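You operate a simulated robot arm through the tools that you are given. There is no shell and no other tool.

You are at the controls of a simulated robot arm. One attempt, no reset.

Task
Change the green seal on the blue casting for the black one.
Fine: tighten the thumbscrew first, old seal on the orange mat, brush the swarf off, purple brush back on the ledge, new seal round the port. Set down upright: purple brush. What is to be rubbed or washed off counts as gone when no trace of it is left.

The check looks at the end state, three seconds after you hand in, the way a careful person would. Anything else that was tipped, shoved, dropped, spilled or broken makes it a failure. A push-on lid holds only when it is set on centred and level and pressed home; a screw cap is set on level and turned clockwise until tight.

Robot
A 7-joint arm with a two-finger parallel gripper, fixed in place. Base frame: the origin is at the foot of the arm, x ahead of it, y to its left, z up; the work surface is at about z = 820. Readings come in mm, rad, newtons and seconds.
With the tool pointing down near the work surface it reaches from about 300 to 700 mm from the base axis. Its first joint turns from -1.152 to 1.152 rad. Payload 1.57 kg.
The TCP is the grasp point between the finger pads, 30 mm short of the fingertips. In the tool frame z runs along the fingers and y along their closing line. Largest opening 110 mm; finger width 24, thickness 12; the body of the gripper, 48 by 112 mm, starts 78 mm behind the TCP.
Orientation is that of the tool frame in the base frame, as a unit quaternion [w, x, y, z]. With the fingers straight down and closing along the base's y, the tool's x points along the base's -x, its y along +y and its z along -z.

Tools
- The arm moves only by the tool step_arm. Its argument "increments" is a list of rows, each a list of 6 numbers: the shift along the base's x, y, z in units of 400 mm (1.0 is 400 mm), then the turn, a rotation vector about the base's x, y, z in units of 60 degrees (1.0 is 60 degrees). In form: [[tx, ty, tz, ax, ay, az], ...]. A call has 1 to 20 rows; each row is the pose to reach, as a shift and turn from the pose commanded when the call began. "jaw" is the finger opening in mm, from 0 to 110, set as the call begins (left out, the last holds). A call with a number of a shift or a turn outside -1 to 1 is refused whole. A row lasts 0.2 s, in which the tool goes at most 50 mm and 0.15 rad; a call with a longer step from one row to the next is refused whole, and so is a gripper value outside its range. Where a pose cannot be reached the arm comes as near as it can. A force on the tool above 40 N (or 10 N above the force at the start of the call, whichever is more), or a blocked arm, ends the call early, and 0.2 s more pass. The fingers move at their own pace (about 108 mm/s each) and stop on an object; they squeeze with about 22 N. The grip force told is the motor's: it shows also when the fingers shut on nothing. Time passes only in rows, and 0.2 s behind the last, so rows that repeat a pose let the fingers close. It gives the time, the measured TCP pose, the force on the tool (base axes), the opening and the grip force at its end, in the units of the frame above (readings bear some noise), with the torque about the TCP (base axes, N m) and any sound that the robot's microphone picked up.
- Cameras (640 x 400 px; columns grow to the right, rows downward): "scene" is fixed at [157.9, -383.3, 1411.4]; the picture's right is [0.85, -0.52, 0.00], its down [-0.27, -0.44, -0.85] and it looks along [0.45, 0.73, -0.52] (base axes); focal length 368 px, centre (320, 200). "wrist" rides on the gripper at [70, 16, -141] in the tool frame; the picture's right is [-0.23, 0.97, 0.00], its down [-0.86, -0.20, -0.48] and it looks along [-0.47, -0.11, 0.88] (tool axes); focal length 222 px, centre (320, 200). There is no depth. A picture from a camera that has moved, and an enlarged one, comes with that camera's place and axes in the base frame and with its lens.
- grab_frame(camera): a new picture of that camera. No time passes.
- close_up(camera, box): a new picture of the part [left, top, right, bottom] of that camera's present view, enlarged. No time passes.
- sign_off(): hands the job in; it is judged then, once.

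Places have to be worked out from the pictures, the camera data and where the tool is seen. Open the gripper and draw the arm clear of the work before you hand the job in, unless the task says otherwise.

The tools are called after "Request:" as name(argument=value, ...) on one line, values as JSON. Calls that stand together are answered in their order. step_arm: Moves the arm, as the interface text tells. Its arguments: {"type":"object","properties":{"increments":{"type":"array","items":{"type":"array","items":{"type":"number"}}},"jaw":{"type":"number"}},"required":["increments"]} The other tools are called the same way: grab_frame (camera) takes a picture; close_up (camera, box) takes an enlarged picture of a part of a camera's view; sign_off () hands the job in.

At the start:

```text
t: 0.0
position: [486.2, 17.4, 1176.8]
tool_rot: [0.0, 0.001, 1.0, 0.0]
wrist_force: [0.5, 0.7, -0.4]
wrist_torque: [0.01, 0.02, 0.01]
finger_gap: 109.9
grasp_force: 0.0
```

scene: 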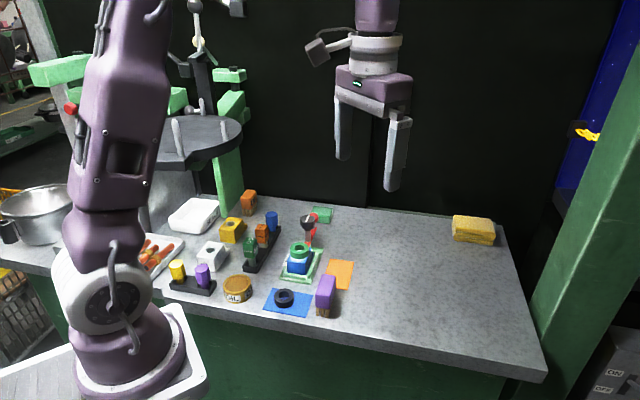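
wrist: 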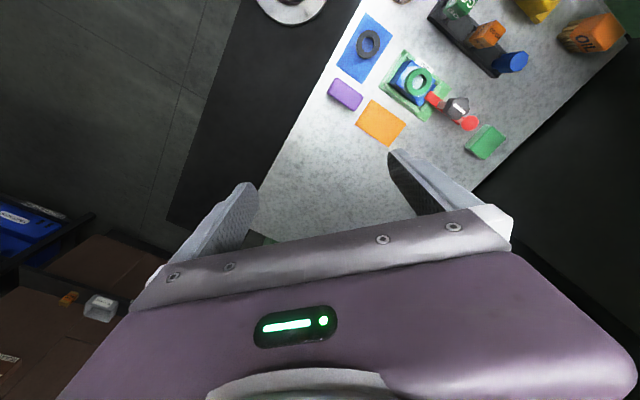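

I start by looking closely at the work area from both cameras before any motion.

Request:
close_up(camera="scene", box=[220, 180, 380, 330])

Request:
close_up(camera="scene", box=[270, 200, 350, 290])

Request:
close_up(camera="wrist", box=[310, 0, 530, 160])

Request:
close_up(camera="scene", box=[130, 180, 300, 320])

```text
2.67 times, centred on (300, 255) of scene
camera zoom: at [157.9, -383.3, 1411.4], right [0.85, -0.52, 0.0], down [-0.27, -0.44, -0.85], along [0.45, 0.73, -0.52], focal length 981 px, centre (373, 53)
```

zoom: 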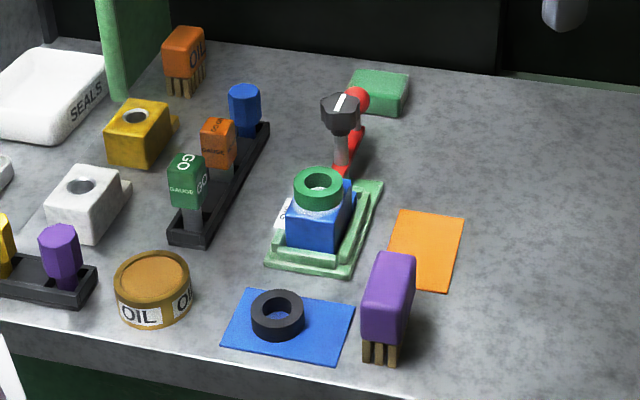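

```text
4.44 times, centred on (310, 245) of scene
camera zoom: at [157.9, -383.3, 1411.4], right [0.85, -0.52, 0.0], down [-0.27, -0.44, -0.85], along [0.45, 0.73, -0.52], focal length 1635 px, centre (364, 0)
```

zoom: 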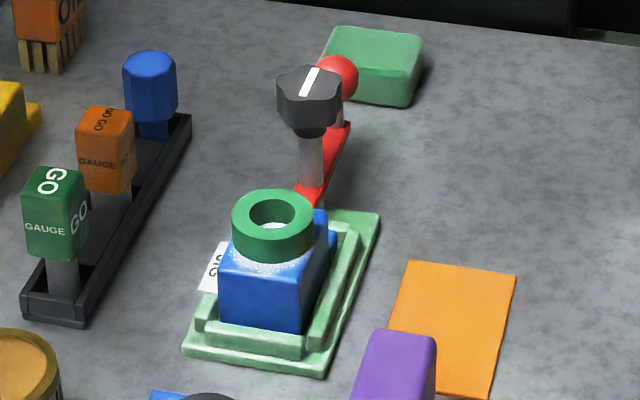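

```text
2.50 times, centred on (420, 80) of wrist
camera zoom: at [417.2, 32.4, 1318.1], right [0.23, 0.97, 0.0], down [0.86, -0.2, 0.48], along [0.47, -0.11, -0.88], focal length 555 px, centre (70, 500)
```

zoom: 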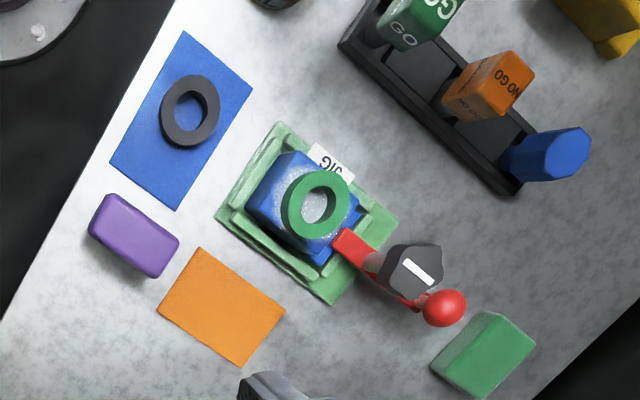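

```text
2.86 times, centred on (215, 250) of scene
camera zoom: at [157.9, -383.3, 1411.4], right [0.85, -0.52, 0.0], down [-0.27, -0.44, -0.85], along [0.45, 0.73, -0.52], focal length 1051 px, centre (620, 57)
```

zoom: 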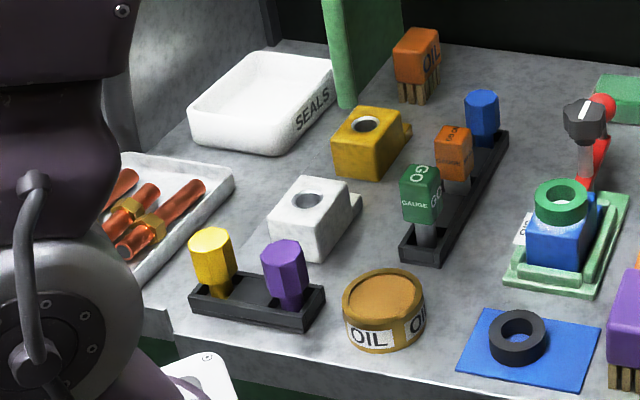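

The jig with the blue casting sits around (458, 193). I zoom in on the brush, the clamp/thumbscrew and the rest of the bench to find the ledge.

Request:
close_up(camera="scene", box=[300, 255, 364, 325])

Request:
close_up(camera="scene", box=[290, 200, 340, 245])

Request:
close_up(camera="scene", box=[380, 190, 560, 390])

Request:
close_up(camera="wrist", box=[320, 20, 420, 150])

Request:
close_up(camera="wrist", box=[380, 40, 510, 160])

```text
5.71 times, centred on (332, 290) of scene
camera zoom: at [157.9, -383.3, 1411.4], right [0.85, -0.52, 0.0], down [-0.27, -0.44, -0.85], along [0.45, 0.73, -0.52], focal length 2102 px, centre (251, -314)
```

zoom: 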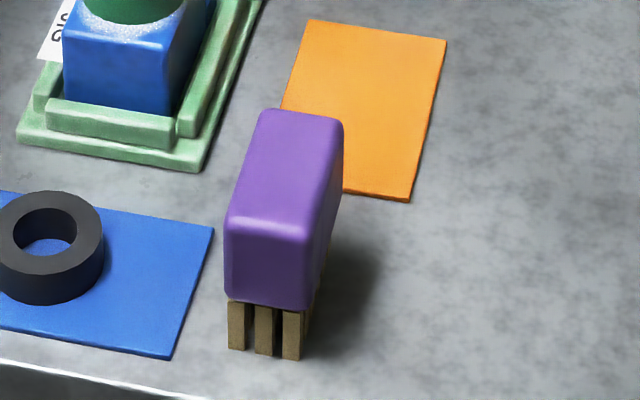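

```text
8.89 times, centred on (315, 222) of scene
camera zoom: at [157.9, -383.3, 1411.4], right [0.85, -0.52, 0.0], down [-0.27, -0.44, -0.85], along [0.45, 0.73, -0.52], focal length 3270 px, centre (364, 0)
```

zoom: 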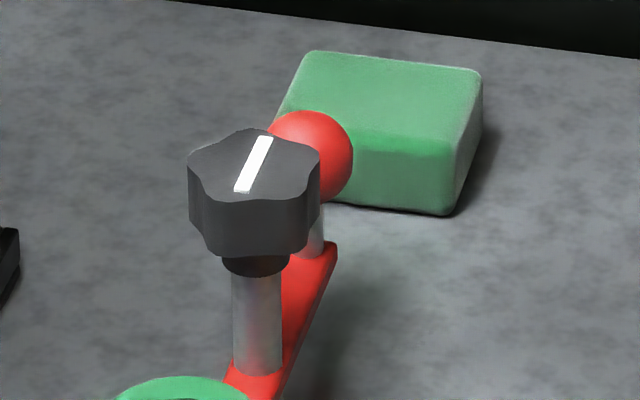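

```text
2.00 times, centred on (470, 290) of scene
camera zoom: at [157.9, -383.3, 1411.4], right [0.85, -0.52, 0.0], down [-0.27, -0.44, -0.85], along [0.45, 0.73, -0.52], focal length 736 px, centre (20, 20)
```

zoom: 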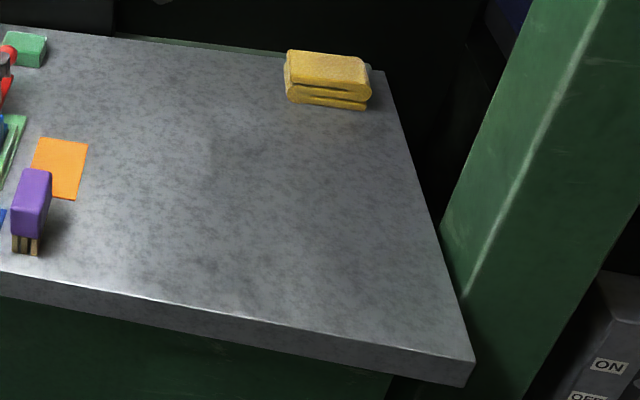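

```text
3.08 times, centred on (370, 85) of wrist
camera zoom: at [417.2, 32.4, 1318.1], right [0.23, 0.97, 0.0], down [0.86, -0.2, 0.48], along [0.47, -0.11, -0.88], focal length 684 px, centre (166, 554)
```

zoom: 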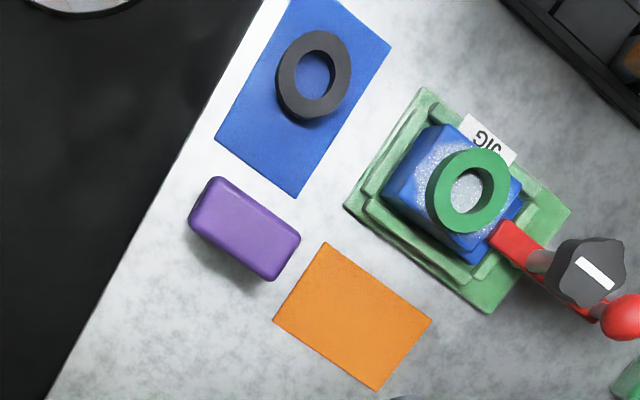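

```text
3.33 times, centred on (445, 100) of wrist
camera zoom: at [417.2, 32.4, 1318.1], right [0.23, 0.97, 0.0], down [0.86, -0.2, 0.48], along [0.47, -0.11, -0.88], focal length 740 px, centre (-97, 533)
```

zoom: 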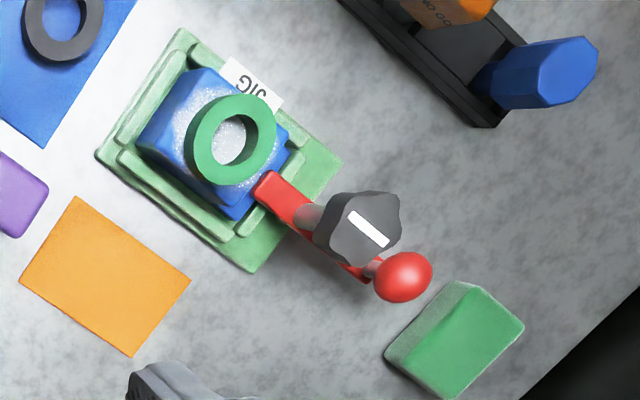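

Nothing that is plainly a ledge shows yet, and the bench seems turned about 45° to the base. I keep the arm high and yaw the tool 45° so the wrist camera looks squarely into the bench.

Request:
step_arm(increments=[[-0.02, 0.0, 0, 0, 0, 0.12], [-0.05, 0.0, 0, 0, 0, 0.24], [-0.08, 0.0, 0, 0, 0, 0.36], [-0.11, 0.0, 0, 0, 0, 0.48], [-0.14, 0.0, 0, 0, 0, 0.6], [-0.16, 0.0, 0, 0, 0, 0.72], [-0.16, 0, 0, 0, 0, 0.75], [-0.16, 0, 0, 0, 0, 0.75]])

Request:
grab_frame(camera="wrist")

Request:
grab_frame(camera="scene")

```text
t: 1.8
position: [422.7, 17.6, 1176.5]
tool_rot: [0.0, -0.384, 0.923, 0.0]
wrist_force: [-0.2, 0.1, 0.7]
wrist_torque: [0.02, -0.03, 0.03]
finger_gap: 109.9
grasp_force: 0.1
```

```text
taken
camera wrist: at [361.9, -21.5, 1317.7], right [-0.53, 0.85, 0.0], down [0.75, 0.46, 0.48], along [0.41, 0.25, -0.88], focal length 222 px, centre (320, 200)
```

wrist: 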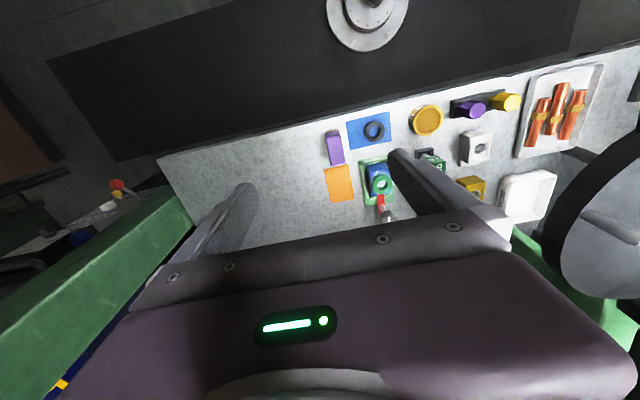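

```text
taken
```

scene: 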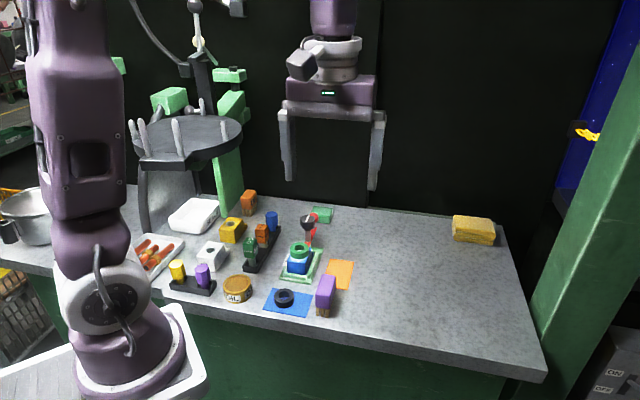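

The wrist picture's upper half looks straight down under the camera. I bring the camera above the jig/brush area (fingertips staying around z = 980, above everything) for a detailed top view.

Request:
step_arm(increments=[[0.025, 0.055, -0.07, 0, 0, 0], [0.05, 0.11, -0.14, 0, 0, 0], [0.075, 0.165, -0.21, 0, 0, 0], [0.1, 0.22, -0.28, 0, 0, 0], [0.125, 0.275, -0.35, 0, 0, 0], [0.145, 0.328, -0.415, 0, 0, 0], [0.145, 0.328, -0.415, 0, 0, 0]])

Request:
grab_frame(camera="wrist")

Request:
close_up(camera="wrist", box=[220, 0, 420, 160])

```text
t: 3.4
position: [481.2, 147.6, 1011.3]
tool_rot: [-0.001, -0.383, 0.924, 0.0]
wrist_force: [-0.6, -0.4, 0.7]
wrist_torque: [0.01, 0.01, 0.03]
finger_gap: 109.7
grasp_force: 0.0
```

```text
taken
camera wrist: at [421.0, 109.4, 1152.3], right [-0.53, 0.85, 0.0], down [0.75, 0.46, 0.48], along [0.41, 0.25, -0.88], focal length 222 px, centre (320, 200)
```

wrist: 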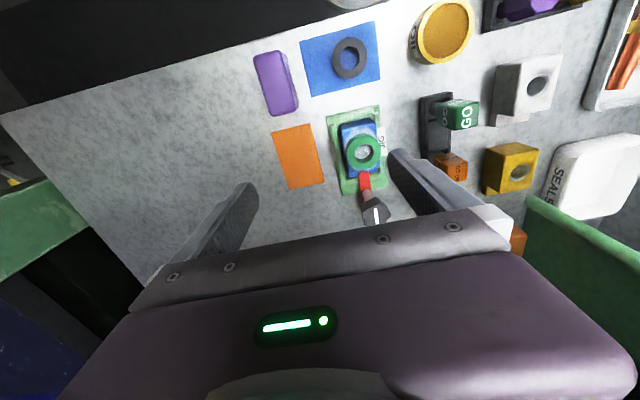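

```text
2.50 times, centred on (320, 80) of wrist
camera zoom: at [421.0, 109.4, 1152.3], right [-0.53, 0.85, 0.0], down [0.75, 0.46, 0.48], along [0.41, 0.25, -0.88], focal length 555 px, centre (320, 500)
```

zoom: 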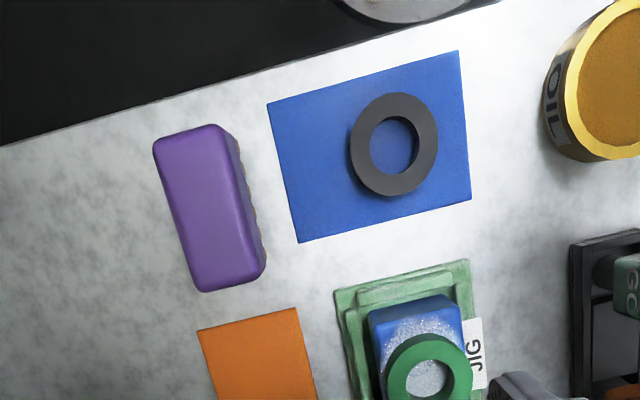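

The bench frame is turned 45° (front edge along (0.71, −0.71)); brush at about (450, 70), top 884; knob about (511, 246), top 923. I look closer at the casting, knob and the black seal from this viewpoint.

Request:
close_up(camera="wrist", box=[310, 90, 420, 230])

Request:
close_up(camera="wrist", box=[240, 10, 400, 110])

Request:
close_up(camera="scene", box=[280, 205, 330, 290])

```text
2.86 times, centred on (365, 160) of wrist
camera zoom: at [421.0, 109.4, 1152.3], right [-0.53, 0.85, 0.0], down [0.75, 0.46, 0.48], along [0.41, 0.25, -0.88], focal length 635 px, centre (191, 314)
```

zoom: 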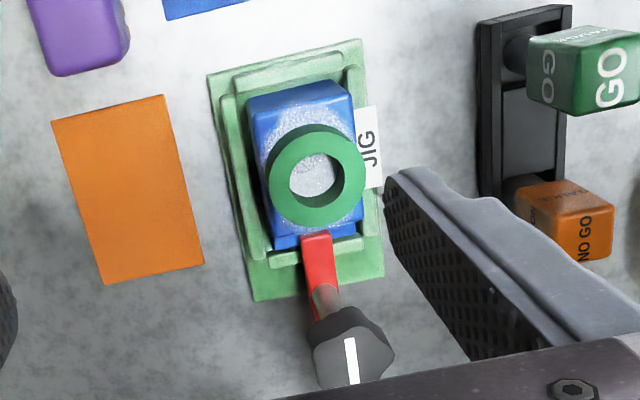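

```text
4.00 times, centred on (320, 60) of wrist
camera zoom: at [421.0, 109.4, 1152.3], right [-0.53, 0.85, 0.0], down [0.75, 0.46, 0.48], along [0.41, 0.25, -0.88], focal length 888 px, centre (320, 760)
```

zoom: 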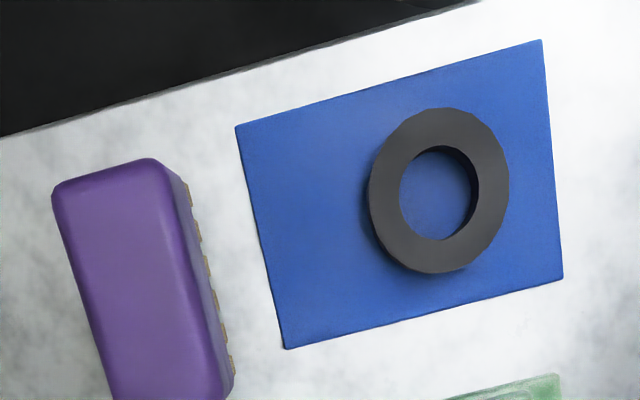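

```text
4.71 times, centred on (305, 248) of scene
camera zoom: at [157.9, -383.3, 1411.4], right [0.85, -0.52, 0.0], down [-0.27, -0.44, -0.85], along [0.45, 0.73, -0.52], focal length 1731 px, centre (391, -24)
```

zoom: 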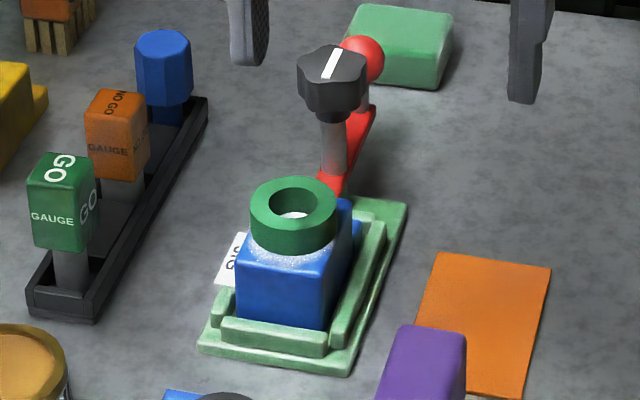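

The red clamp arm presses on the casting and the black knob with the white bar is the thumbscrew. I move above the knob (fingertips ~960) to check its centre before gripping.

Request:
step_arm(increments=[[0.02, 0.08, 0.0, 0, 0, 0], [0.045, 0.16, -0.02, 0, 0, 0], [0.07, 0.243, -0.053, 0, 0, 0], [0.07, 0.243, -0.053, 0, 0, 0]])

Request:
grab_frame(camera="wrist")

Request:
close_up(camera="wrist", box=[260, 60, 400, 230])

Request:
close_up(camera="scene", box=[260, 140, 380, 290])

```text
t: 4.4
position: [508.8, 244.8, 989.6]
tool_rot: [0.0, -0.383, 0.924, 0.0]
wrist_force: [0.4, 0.1, -0.1]
wrist_torque: [0.01, 0.02, -0.01]
finger_gap: 110.2
grasp_force: 0.1
```

```text
taken
camera wrist: at [449.5, 205.8, 1132.4], right [-0.53, 0.85, 0.0], down [0.75, 0.46, 0.48], along [0.41, 0.25, -0.88], focal length 222 px, centre (320, 200)
```

wrist: 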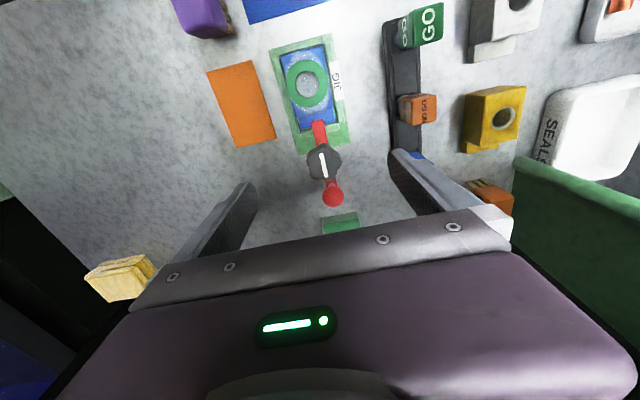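

```text
2.35 times, centred on (330, 145) of wrist
camera zoom: at [449.5, 205.8, 1132.4], right [-0.53, 0.85, 0.0], down [0.75, 0.46, 0.48], along [0.41, 0.25, -0.88], focal length 523 px, centre (296, 329)
```

zoom: 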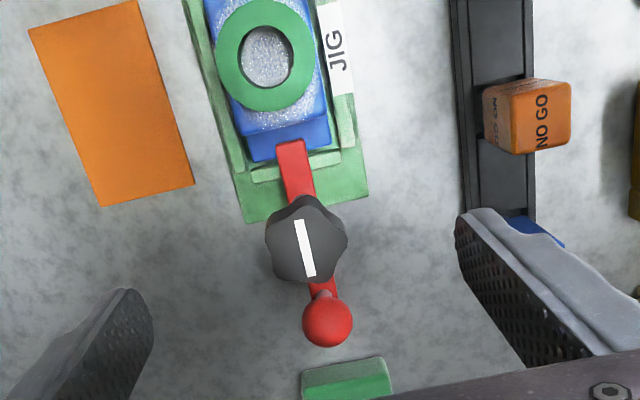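

```text
2.67 times, centred on (320, 215) of scene
camera zoom: at [157.9, -383.3, 1411.4], right [0.85, -0.52, 0.0], down [-0.27, -0.44, -0.85], along [0.45, 0.73, -0.52], focal length 981 px, centre (320, 160)
```

zoom: 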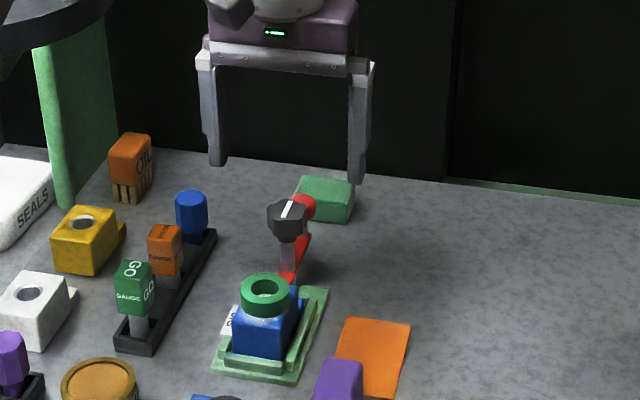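

The knob is a five‑lobed star centred near (509, 246). I first yaw the tool by +60° at this height so there is plenty of clockwise travel available, narrowing the opening to 60 mm.

Request:
step_arm(increments=[[0.0005, 0.003, 0, 0, 0, 0.14], [0.0005, 0.003, 0, 0, 0, 0.28], [0.0005, 0.003, 0, 0, 0, 0.42], [0.0005, 0.003, 0, 0, 0, 0.56], [0.0005, 0.003, 0, 0, 0, 0.7], [0.0005, 0.003, 0, 0, 0, 0.84], [0.0005, 0.003, 0, 0, 0, 0.98], [0.0005, 0.003, 0, 0, 0, 1.0], [0.0005, 0.003, 0, 0, 0, 1.0]], jaw=60)

Request:
grab_frame(camera="wrist")

Request:
grab_frame(camera="scene")

```text
t: 6.4
position: [507.9, 246.9, 988.7]
tool_rot: [0.0, 0.794, -0.608, 0.0]
wrist_force: [-0.3, 0.0, -1.4]
wrist_torque: [-0.01, -0.01, 0.01]
finger_gap: 60.0
grasp_force: 0.1
```

```text
taken
camera wrist: at [511.5, 174.5, 1130.8], right [-1.0, -0.03, 0.0], down [-0.03, 0.88, 0.48], along [-0.02, 0.48, -0.88], focal length 222 px, centre (320, 200)
```

wrist: 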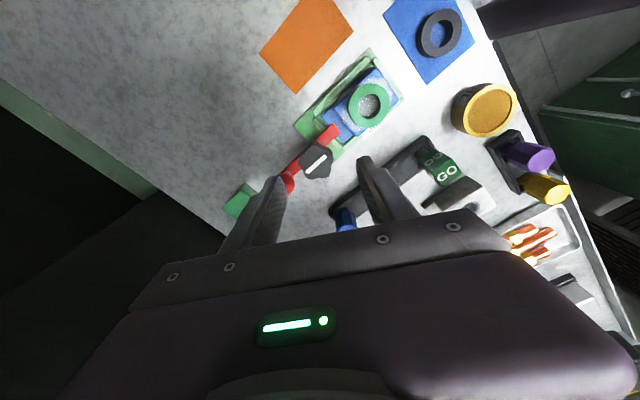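

```text
taken
```

scene: 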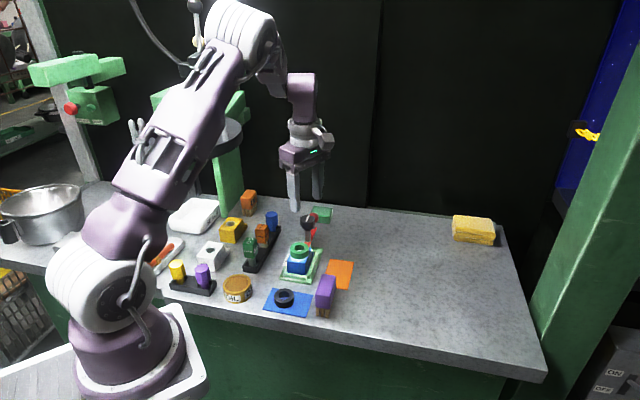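

Yaw 105° is reachable. I descend so the pads straddle the knob (TCP ≈ 913), still open 60 mm.

Request:
step_arm(increments=[[0.004, -0.001, -0.06, 0, 0, 0], [0.004, -0.001, -0.12, 0, 0, 0], [0.004, -0.001, -0.16, 0, 0, 0], [0.004, -0.001, -0.188, 0, 0, 0], [0.004, -0.001, -0.188, 0, 0, 0]])

Request:
close_up(camera="wrist", box=[240, 80, 400, 240])

Request:
close_up(camera="scene", box=[260, 150, 380, 290])

```text
t: 7.6
position: [509.2, 244.3, 913.8]
tool_rot: [0.0, 0.794, -0.609, -0.001]
wrist_force: [0.3, 0.0, 0.3]
wrist_torque: [0.0, 0.0, -0.01]
finger_gap: 59.9
grasp_force: 0.2
```

```text
2.50 times, centred on (320, 160) of wrist
camera zoom: at [512.5, 173.1, 1056.0], right [-1.0, -0.03, 0.0], down [-0.03, 0.88, 0.48], along [-0.02, 0.48, -0.88], focal length 555 px, centre (320, 300)
```

zoom: 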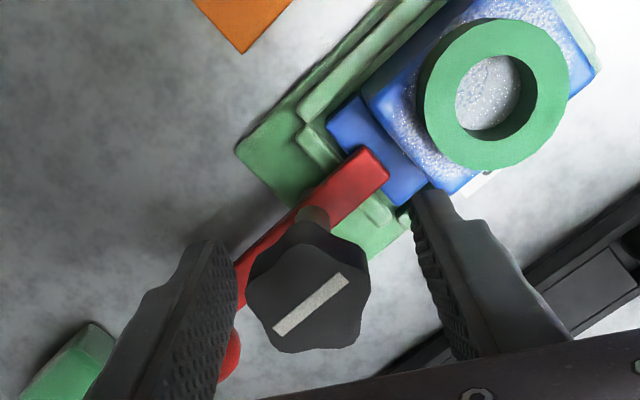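

```text
2.86 times, centred on (320, 220) of scene
camera zoom: at [157.9, -383.3, 1411.4], right [0.85, -0.52, 0.0], down [-0.27, -0.44, -0.85], along [0.45, 0.73, -0.52], focal length 1051 px, centre (320, 143)
```

zoom: 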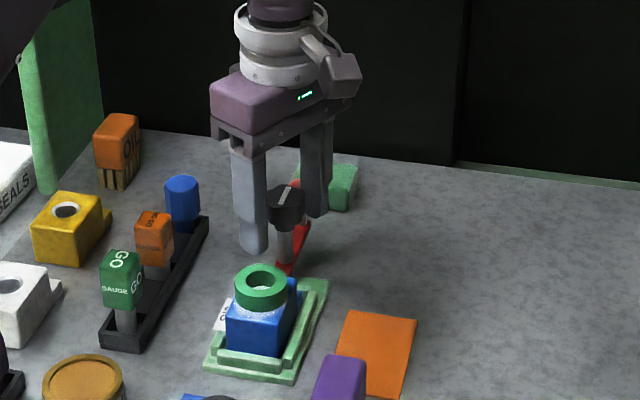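

Knob sits ~3 mm to +x of the TCP; I shift there and close on it.

Request:
step_arm(increments=[[0.008, 0.001, 0, 0, 0, 0], [0.008, 0.001, 0, 0, 0, 0]])

Request:
step_arm(increments=[[0, 0, 0, 0, 0, 0], [0, 0, 0, 0, 0, 0], [0, 0, 0, 0, 0, 0]], jaw=10)

Request:
close_up(camera="wrist", box=[240, 80, 400, 240])

```text
t: 8.2
position: [512.0, 246.0, 913.3]
tool_rot: [0.0, 0.793, -0.609, 0.0]
wrist_force: [-0.7, 0.7, -0.2]
wrist_torque: [0.03, 0.0, 0.0]
finger_gap: 60.1
grasp_force: 0.1
```

```text
t: 9.0
position: [513.5, 245.9, 912.9]
tool_rot: [-0.001, 0.794, -0.608, 0.0]
wrist_force: [5.9, 1.7, -3.5]
wrist_torque: [0.01, 0.19, -0.03]
finger_gap: 35.2
grasp_force: 42.4
```

```text
2.50 times, centred on (320, 160) of wrist
camera zoom: at [516.2, 174.1, 1055.5], right [-1.0, -0.03, 0.0], down [-0.03, 0.88, 0.48], along [-0.02, 0.48, -0.88], focal length 555 px, centre (320, 300)
```

zoom: 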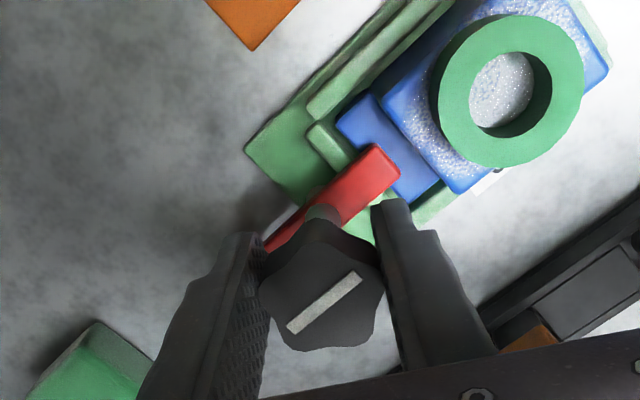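

The knob is held (35 mm). I turn clockwise (seen from above, negative z) 30° first and read the torque.

Request:
step_arm(increments=[[0.002, 0, 0, 0, 0, -0.1], [0.002, 0, 0, 0, 0, -0.2], [0.002, 0, 0, 0, 0, -0.3], [0.002, 0, 0, 0, 0, -0.4], [0.002, 0, 0, 0, 0, -0.5]])

Request:
close_up(camera="wrist", box=[240, 80, 400, 240])

```text
t: 10.2
position: [510.5, 245.9, 914.1]
tool_rot: [-0.003, -0.608, 0.794, 0.001]
wrist_force: [-31.5, -1.6, 11.6]
wrist_torque: [0.38, -0.37, 0.13]
finger_gap: 35.5
grasp_force: 42.4
```

```text
2.50 times, centred on (320, 160) of wrist
camera zoom: at [478.7, 182.7, 1055.7], right [-0.88, 0.47, 0.0], down [0.42, 0.78, 0.48], along [0.22, 0.42, -0.88], focal length 555 px, centre (320, 300)
```

zoom: 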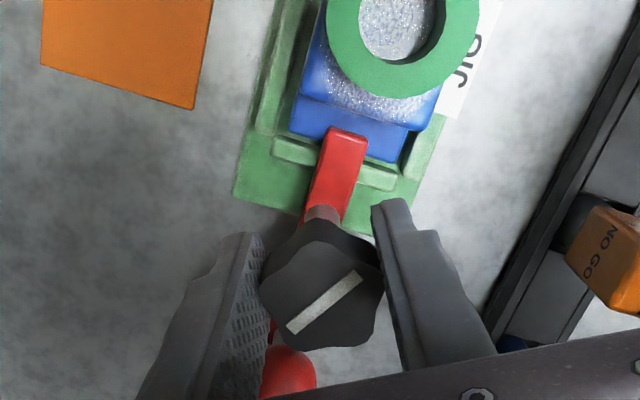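

The knob turns with the jaw; a side load of −31 N in x says the TCP is ~3 mm off the screw axis. I shift back 2.5 mm and keep turning clockwise.

Request:
step_arm(increments=[[-0.006, 0, 0, 0, 0, 0], [-0.006, 0, 0, 0, 0, -0.1], [-0.006, 0, 0, 0, 0, -0.2], [-0.006, 0, 0, 0, 0, -0.3], [-0.006, 0, 0, 0, 0, -0.4], [-0.006, 0, 0, 0, 0, -0.5]])

Request:
close_up(camera="wrist", box=[240, 80, 400, 240])

```text
t: 11.6
position: [509.2, 247.2, 913.9]
tool_rot: [-0.001, -0.383, 0.924, 0.0]
wrist_force: [-30.8, 13.9, -8.6]
wrist_torque: [-1.01, 0.42, 0.1]
finger_gap: 35.4
grasp_force: 42.3
```

```text
2.50 times, centred on (320, 160) of wrist
camera zoom: at [449.7, 208.9, 1055.6], right [-0.53, 0.85, 0.0], down [0.75, 0.46, 0.48], along [0.4, 0.25, -0.88], focal length 555 px, centre (320, 300)
```

zoom: 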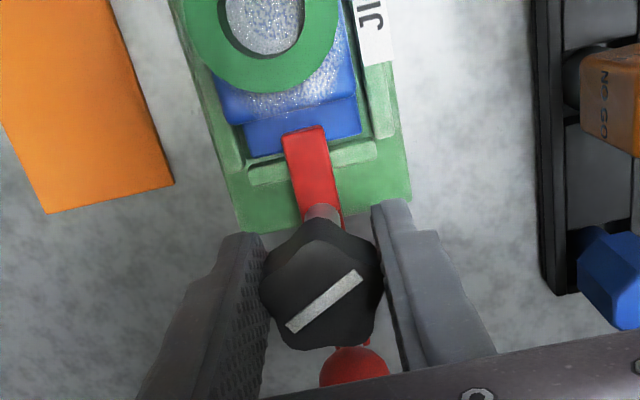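

Still turning freely (torque ~0.1 N m), side load along the finger line of ~32 N. I shift 2 mm toward (−x, +y) and turn another 50°.

Request:
step_arm(increments=[[-0.005, 0.005, 0, 0, 0, 0], [-0.005, 0.005, 0, 0, 0, -0.12], [-0.005, 0.005, 0, 0, 0, -0.24], [-0.005, 0.005, 0, 0, 0, -0.36], [-0.005, 0.006, 0, 0, 0, -0.48], [-0.005, 0.007, 0, 0, 0, -0.6]])

Request:
close_up(camera="wrist", box=[240, 80, 400, 240])

```text
t: 13.0
position: [508.8, 249.2, 913.0]
tool_rot: [0.0, -0.08, 0.997, 0.0]
wrist_force: [-14.4, 11.9, -11.1]
wrist_torque: [-0.34, 0.54, 0.74]
finger_gap: 34.8
grasp_force: 42.0
```

```text
2.50 times, centred on (320, 160) of wrist
camera zoom: at [438.6, 254.3, 1055.6], right [0.07, 1.0, 0.0], down [0.88, -0.06, 0.48], along [0.48, -0.03, -0.88], focal length 555 px, centre (320, 300)
```

zoom: 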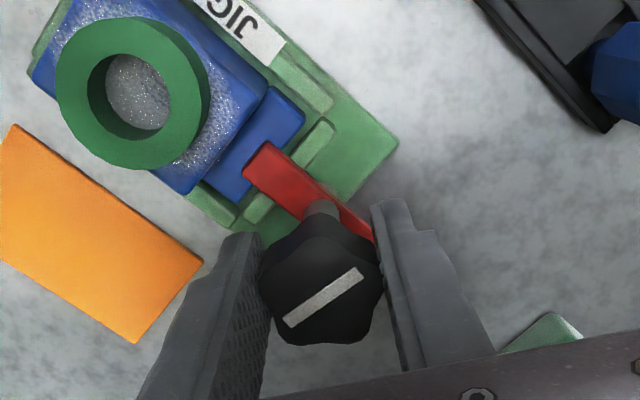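

Torque about z rose to 0.74 N m – the screw is coming tight. I turn a bit further to see if it stops.

Request:
step_arm(increments=[[-0.002, 0.002, 0, 0, 0, -0.08], [-0.002, 0.002, 0, 0, 0, -0.16], [-0.002, 0.002, 0, 0, 0, -0.24], [-0.002, 0.002, 0, 0, 0, -0.32]])

Request:
close_up(camera="wrist", box=[240, 80, 400, 240])

Request:
close_up(camera="scene", box=[260, 150, 380, 290])

```text
t: 14.0
position: [509.4, 249.9, 915.9]
tool_rot: [0.002, 0.089, 0.996, 0.001]
wrist_force: [-1.3, 12.2, 5.7]
wrist_torque: [0.02, -0.19, 0.37]
finger_gap: 34.9
grasp_force: 42.1
```

```text
2.50 times, centred on (320, 160) of wrist
camera zoom: at [444.2, 278.4, 1056.3], right [0.4, 0.92, 0.0], down [0.8, -0.35, 0.48], along [0.44, -0.19, -0.88], focal length 555 px, centre (320, 300)
```

zoom: 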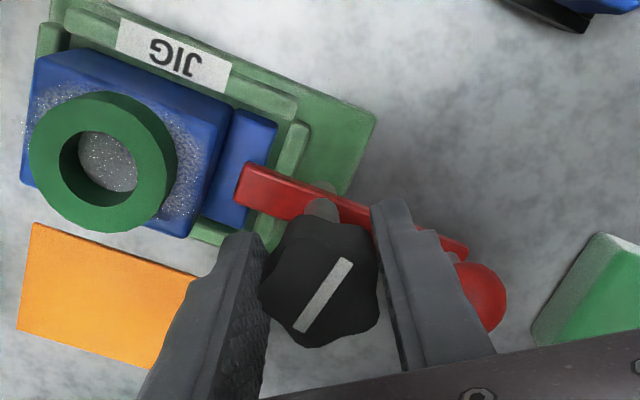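

```text
2.86 times, centred on (320, 220) of scene
camera zoom: at [157.8, -383.0, 1411.5], right [0.85, -0.52, 0.0], down [-0.27, -0.44, -0.85], along [0.45, 0.73, -0.52], focal length 1051 px, centre (320, 143)
```

zoom: 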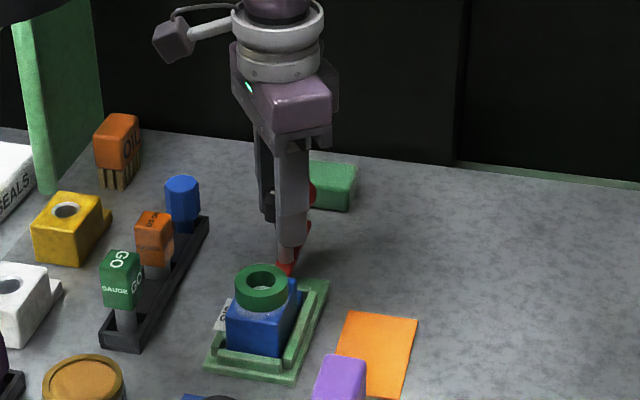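

The bar rotated relative to the jaws on the last step: the knob stopped and the grip slipped, so it looks tight. To be sure, I open, wind back 50°, regrip and test the torque again.

Request:
step_arm(increments=[[0, 0, 0, 0, 0, 0], [0, 0.002, -0.003, 0, 0, 0], [0, 0.002, -0.003, 0, 0, 0.12], [0, 0.002, -0.003, 0, 0, 0.24], [0, 0.002, -0.003, 0, 0, 0.36], [0, 0.002, -0.003, 0, 0, 0.48], [0, 0.002, -0.003, 0, 0, 0.6], [0, 0.002, -0.003, 0, 0, 0.72], [0, 0.002, -0.003, 0, 0, 0.84], [0, 0.002, -0.003, 0, 0, 0.84]], jaw=52)

Request:
close_up(camera="wrist", box=[240, 80, 400, 240])

```text
t: 16.2
position: [509.0, 251.0, 912.7]
tool_rot: [0.0, -0.345, 0.939, 0.0]
wrist_force: [0.3, 0.1, -0.1]
wrist_torque: [0.04, -0.06, -0.03]
finger_gap: 52.1
grasp_force: 0.1
```

```text
2.50 times, centred on (320, 160) of wrist
camera zoom: at [446.1, 217.9, 1054.1], right [-0.46, 0.89, 0.0], down [0.78, 0.4, 0.48], along [0.43, 0.22, -0.88], focal length 555 px, centre (320, 300)
```

zoom: 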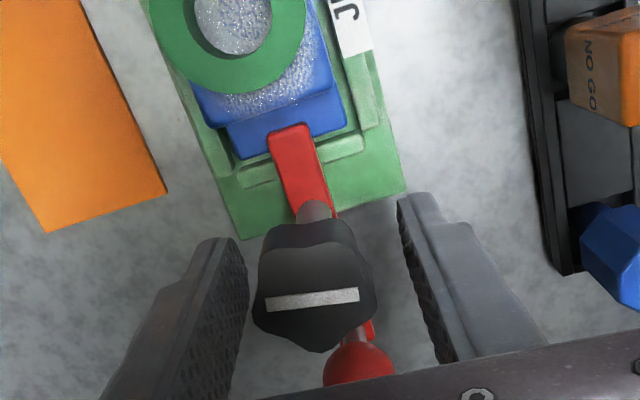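

The bar now lies across the clamp arm (about 90° from its start). I regrip centred and test for tightness.

Request:
step_arm(increments=[[0, -0.005, 0, 0, 0, 0], [0, -0.005, 0, 0, 0, 0], [0, -0.005, 0, 0, 0, 0], [0, -0.005, 0, 0, 0, 0]], jaw=10)

Request:
step_arm(increments=[[0, 0, 0, 0, 0, -0.06], [0, 0, 0, 0, 0, -0.12], [0, 0, 0, 0, 0, -0.18], [0, 0, 0, 0, 0, -0.24]])

Request:
close_up(camera="wrist", box=[240, 80, 400, 240])

```text
t: 17.2
position: [510.3, 248.7, 912.1]
tool_rot: [0.001, -0.344, 0.939, 0.0]
wrist_force: [21.5, 1.9, -7.7]
wrist_torque: [0.61, -0.47, 0.09]
finger_gap: 35.5
grasp_force: 42.6
```

```text
t: 18.2
position: [508.7, 247.9, 911.6]
tool_rot: [-0.002, -0.223, 0.975, -0.001]
wrist_force: [4.9, -5.1, 4.5]
wrist_torque: [0.06, 0.4, 0.3]
finger_gap: 34.9
grasp_force: 42.7
```

```text
2.50 times, centred on (320, 160) of wrist
camera zoom: at [439.3, 232.3, 1054.1], right [-0.22, 0.98, 0.0], down [0.86, 0.19, 0.48], along [0.46, 0.1, -0.88], focal length 555 px, centre (320, 300)
```

zoom: 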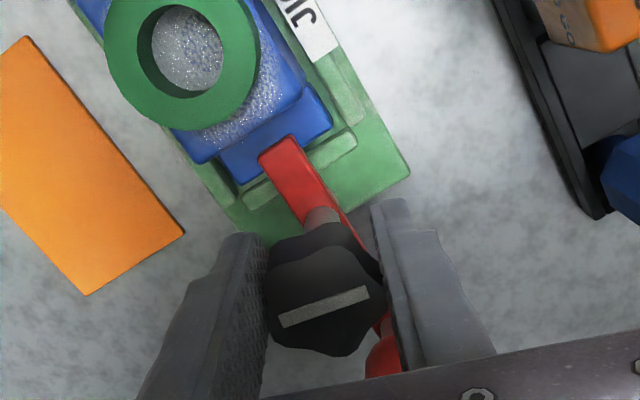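

The knob stayed put in the world while the jaws slid 14° round it. I push a little more to read the holding torque once more.

Request:
step_arm(increments=[[0, 0, 0, 0, 0, -0.08], [0, 0, 0, 0, 0, -0.16], [0, 0, 0, 0, 0, -0.24]])

Request:
close_up(camera="wrist", box=[240, 80, 400, 240])

```text
t: 19.0
position: [507.5, 249.7, 911.9]
tool_rot: [-0.001, -0.1, 0.995, 0.001]
wrist_force: [-4.3, 5.9, -6.7]
wrist_torque: [-0.01, -0.07, 1.11]
finger_gap: 34.6
grasp_force: 41.9
```

```text
2.50 times, centred on (320, 160) of wrist
camera zoom: at [437.2, 250.8, 1054.1], right [0.03, 1.0, 0.0], down [0.88, -0.03, 0.48], along [0.48, -0.01, -0.88], focal length 555 px, centre (320, 300)
```

zoom: 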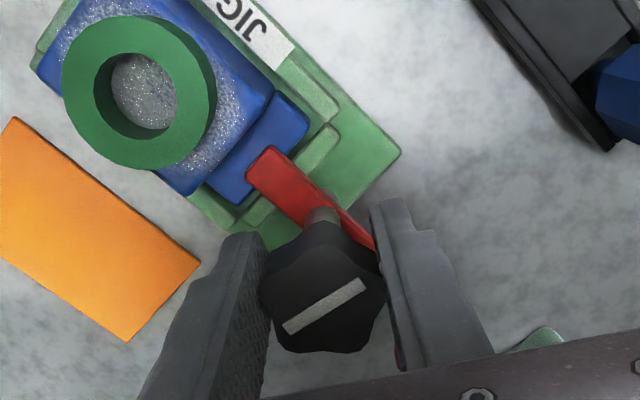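

1.11 N m with no motion: the thumbscrew is tight. I open and rise straight up, then look at the seal.

Request:
step_arm(increments=[[0, 0, 0, 0, 0, 0], [0, 0, 0, 0, 0, 0], [0, 0, 0.08, 0, 0, 0], [0, 0, 0.16, 0, 0, 0], [0, 0, 0.24, 0, 0, 0]], jaw=60)

Request:
step_arm(increments=[[0, 0, 0, 0, 0, 0.13], [0, 0, 0, 0, 0, 0.26], [0, 0, 0, 0, 0, 0.39], [0, 0, 0, 0, 0, 0.52], [0, -0.05, 0, 0, 0, 0.52], [0, -0.05, 0, 0, 0, 0.545]])

Request:
grab_frame(camera="wrist")

Request:
close_up(camera="wrist", box=[270, 60, 370, 180])

Request:
close_up(camera="scene", box=[270, 200, 350, 290])

```text
t: 20.2
position: [509.3, 248.5, 1008.7]
tool_rot: [0.0, -0.099, 0.995, 0.001]
wrist_force: [-0.6, 0.9, 1.0]
wrist_torque: [0.01, -0.01, 0.01]
finger_gap: 60.0
grasp_force: 0.0
```

```text
t: 21.6
position: [508.8, 228.7, 1008.3]
tool_rot: [0.0, -0.377, 0.926, 0.0]
wrist_force: [0.5, -0.6, 0.1]
wrist_torque: [0.0, 0.01, 0.01]
finger_gap: 59.9
grasp_force: 0.1
```

```text
taken
camera wrist: at [448.5, 191.5, 1151.0], right [-0.52, 0.86, 0.0], down [0.75, 0.45, 0.48], along [0.41, 0.25, -0.88], focal length 222 px, centre (320, 200)
```

wrist: 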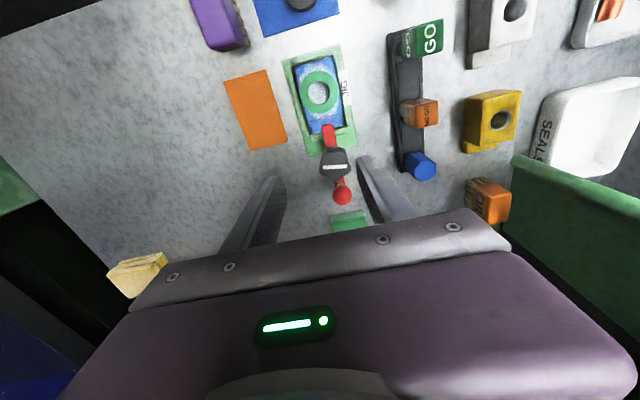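

```text
3.33 times, centred on (320, 120) of wrist
camera zoom: at [448.5, 191.5, 1151.0], right [-0.52, 0.86, 0.0], down [0.75, 0.45, 0.48], along [0.41, 0.25, -0.88], focal length 740 px, centre (320, 467)
```

zoom: 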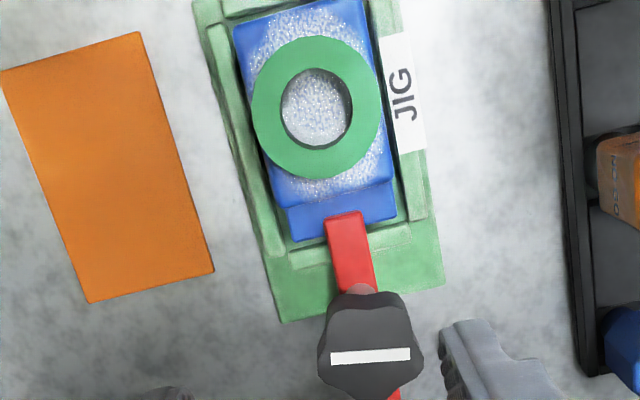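

```text
4.44 times, centred on (310, 245) of scene
camera zoom: at [157.9, -383.3, 1411.4], right [0.85, -0.52, 0.0], down [-0.27, -0.44, -0.85], along [0.45, 0.73, -0.52], focal length 1635 px, centre (364, 0)
```

zoom: 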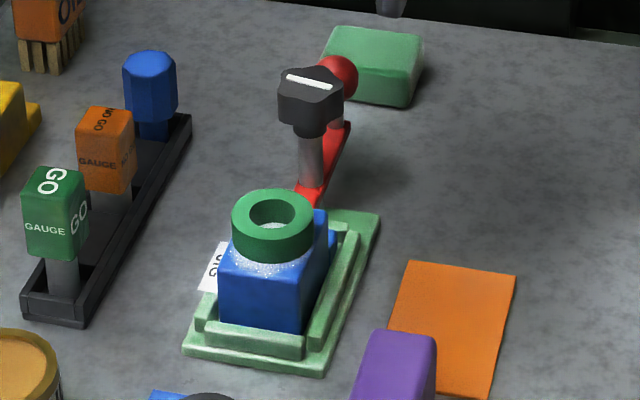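

The jig is undisturbed and the bar now reads across. Seal centre works out at about (459.6, 197.1), top ≈ 888; orange mat centre ≈ (529, 139). I move above the seal with the jaws closing across the casting, then descend part way.

Request:
step_arm(increments=[[-0.06, -0.04, 0, 0, 0, 0.006], [-0.123, -0.079, 0, 0, 0, 0.012], [-0.123, -0.079, -0.08, 0, 0, 0.012], [-0.123, -0.079, -0.16, 0, 0, 0.012], [-0.123, -0.079, -0.2, 0, 0, 0.012], [-0.123, -0.079, -0.2, 0, 0, 0.012]], jaw=70)

Request:
close_up(camera="wrist", box=[240, 80, 400, 240])

Request:
close_up(camera="scene", box=[260, 190, 360, 290])

```text
t: 23.0
position: [459.8, 198.4, 927.1]
tool_rot: [0.001, -0.382, 0.924, 0.001]
wrist_force: [-0.1, -0.2, 0.9]
wrist_torque: [0.02, 0.01, 0.0]
finger_gap: 70.2
grasp_force: 0.1
```

```text
2.50 times, centred on (320, 160) of wrist
camera zoom: at [400.0, 159.5, 1068.9], right [-0.53, 0.85, 0.0], down [0.75, 0.46, 0.48], along [0.41, 0.25, -0.88], focal length 555 px, centre (320, 300)
```

zoom: 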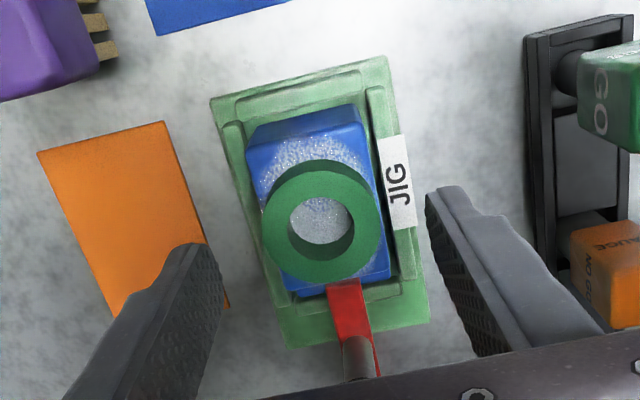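

```text
4.00 times, centred on (310, 240) of scene
camera zoom: at [157.9, -383.3, 1411.4], right [0.85, -0.52, 0.0], down [-0.27, -0.44, -0.85], along [0.45, 0.73, -0.52], focal length 1472 px, centre (360, 40)
```

zoom: 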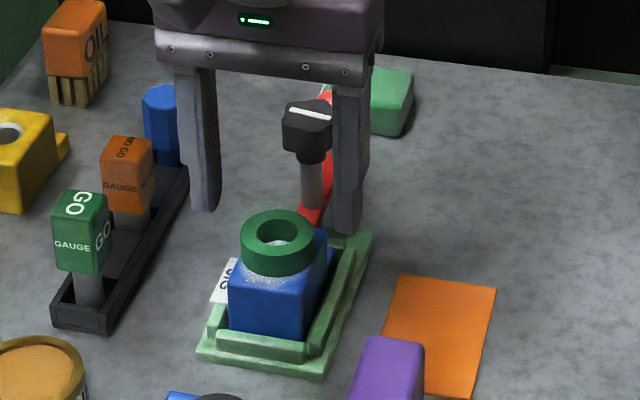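

The seal is centred between the open fingers. I descend to TCP ≈ 905 (fingertips ≈ 875, above the casting face) and close on it.

Request:
step_arm(increments=[[0, -0.001, -0.03, 0, 0, 0], [0, -0.001, -0.054, 0, 0, 0], [0, -0.001, -0.054, 0, 0, 0]])

Request:
close_up(camera="scene", box=[260, 190, 360, 290])

Request:
close_up(camera="wrist", box=[240, 80, 400, 240])

```text
t: 23.8
position: [458.9, 197.1, 906.4]
tool_rot: [0.0, -0.382, 0.924, 0.001]
wrist_force: [0.4, -0.4, 0.8]
wrist_torque: [0.0, 0.03, -0.01]
finger_gap: 69.9
grasp_force: 0.1
```

```text
4.00 times, centred on (310, 240) of scene
camera zoom: at [157.9, -383.3, 1411.4], right [0.85, -0.52, 0.0], down [-0.27, -0.44, -0.85], along [0.45, 0.73, -0.52], focal length 1472 px, centre (360, 40)
```

zoom: 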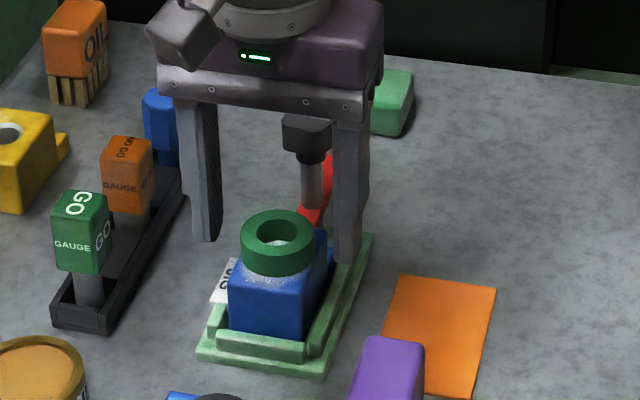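

```text
2.50 times, centred on (320, 160) of wrist
camera zoom: at [399.3, 158.9, 1048.4], right [-0.53, 0.85, 0.0], down [0.75, 0.46, 0.48], along [0.41, 0.25, -0.88], focal length 555 px, centre (320, 300)
```

zoom: 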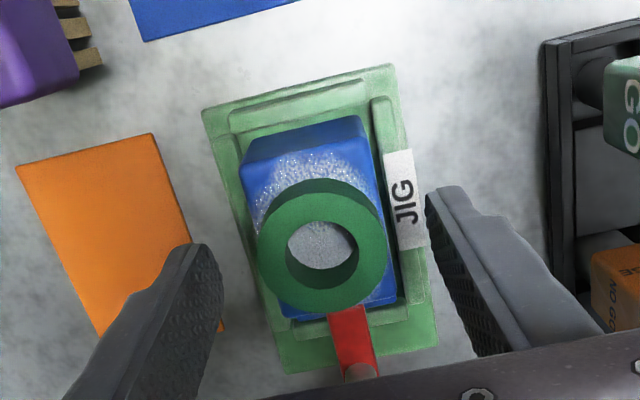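

Fingers clear of the casting on both sides. I close on the seal.

Request:
step_arm(increments=[[0, 0, 0, 0, 0, 0], [0, 0, 0, 0, 0, 0], [0, 0, 0, 0, 0, 0]], jaw=25)

Request:
close_up(camera="scene", box=[260, 190, 360, 290])

Request:
close_up(camera="wrist", box=[240, 80, 400, 240])

```text
t: 24.6
position: [459.9, 197.2, 906.8]
tool_rot: [0.0, -0.383, 0.924, 0.0]
wrist_force: [0.0, 0.5, 0.7]
wrist_torque: [0.0, -0.02, -0.06]
finger_gap: 38.9
grasp_force: 21.8
```

```text
4.00 times, centred on (310, 240) of scene
camera zoom: at [157.9, -383.3, 1411.4], right [0.85, -0.52, 0.0], down [-0.27, -0.44, -0.85], along [0.45, 0.73, -0.52], focal length 1472 px, centre (360, 40)
```

zoom: 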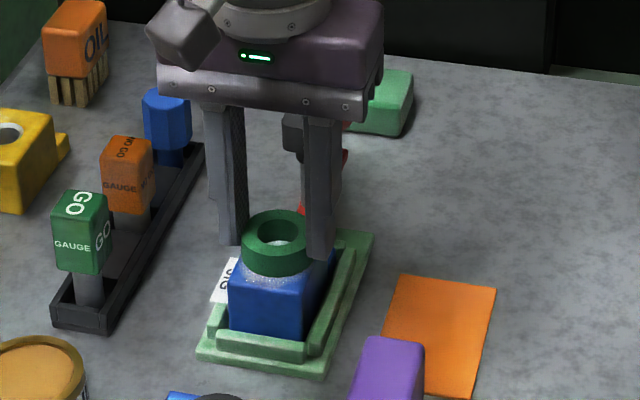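

```text
2.50 times, centred on (320, 160) of wrist
camera zoom: at [399.3, 158.8, 1048.4], right [-0.53, 0.85, 0.0], down [0.75, 0.46, 0.48], along [0.41, 0.25, -0.88], focal length 555 px, centre (320, 300)
```

zoom: 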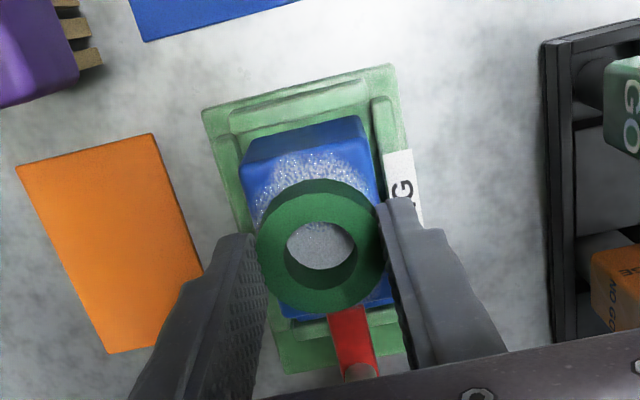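

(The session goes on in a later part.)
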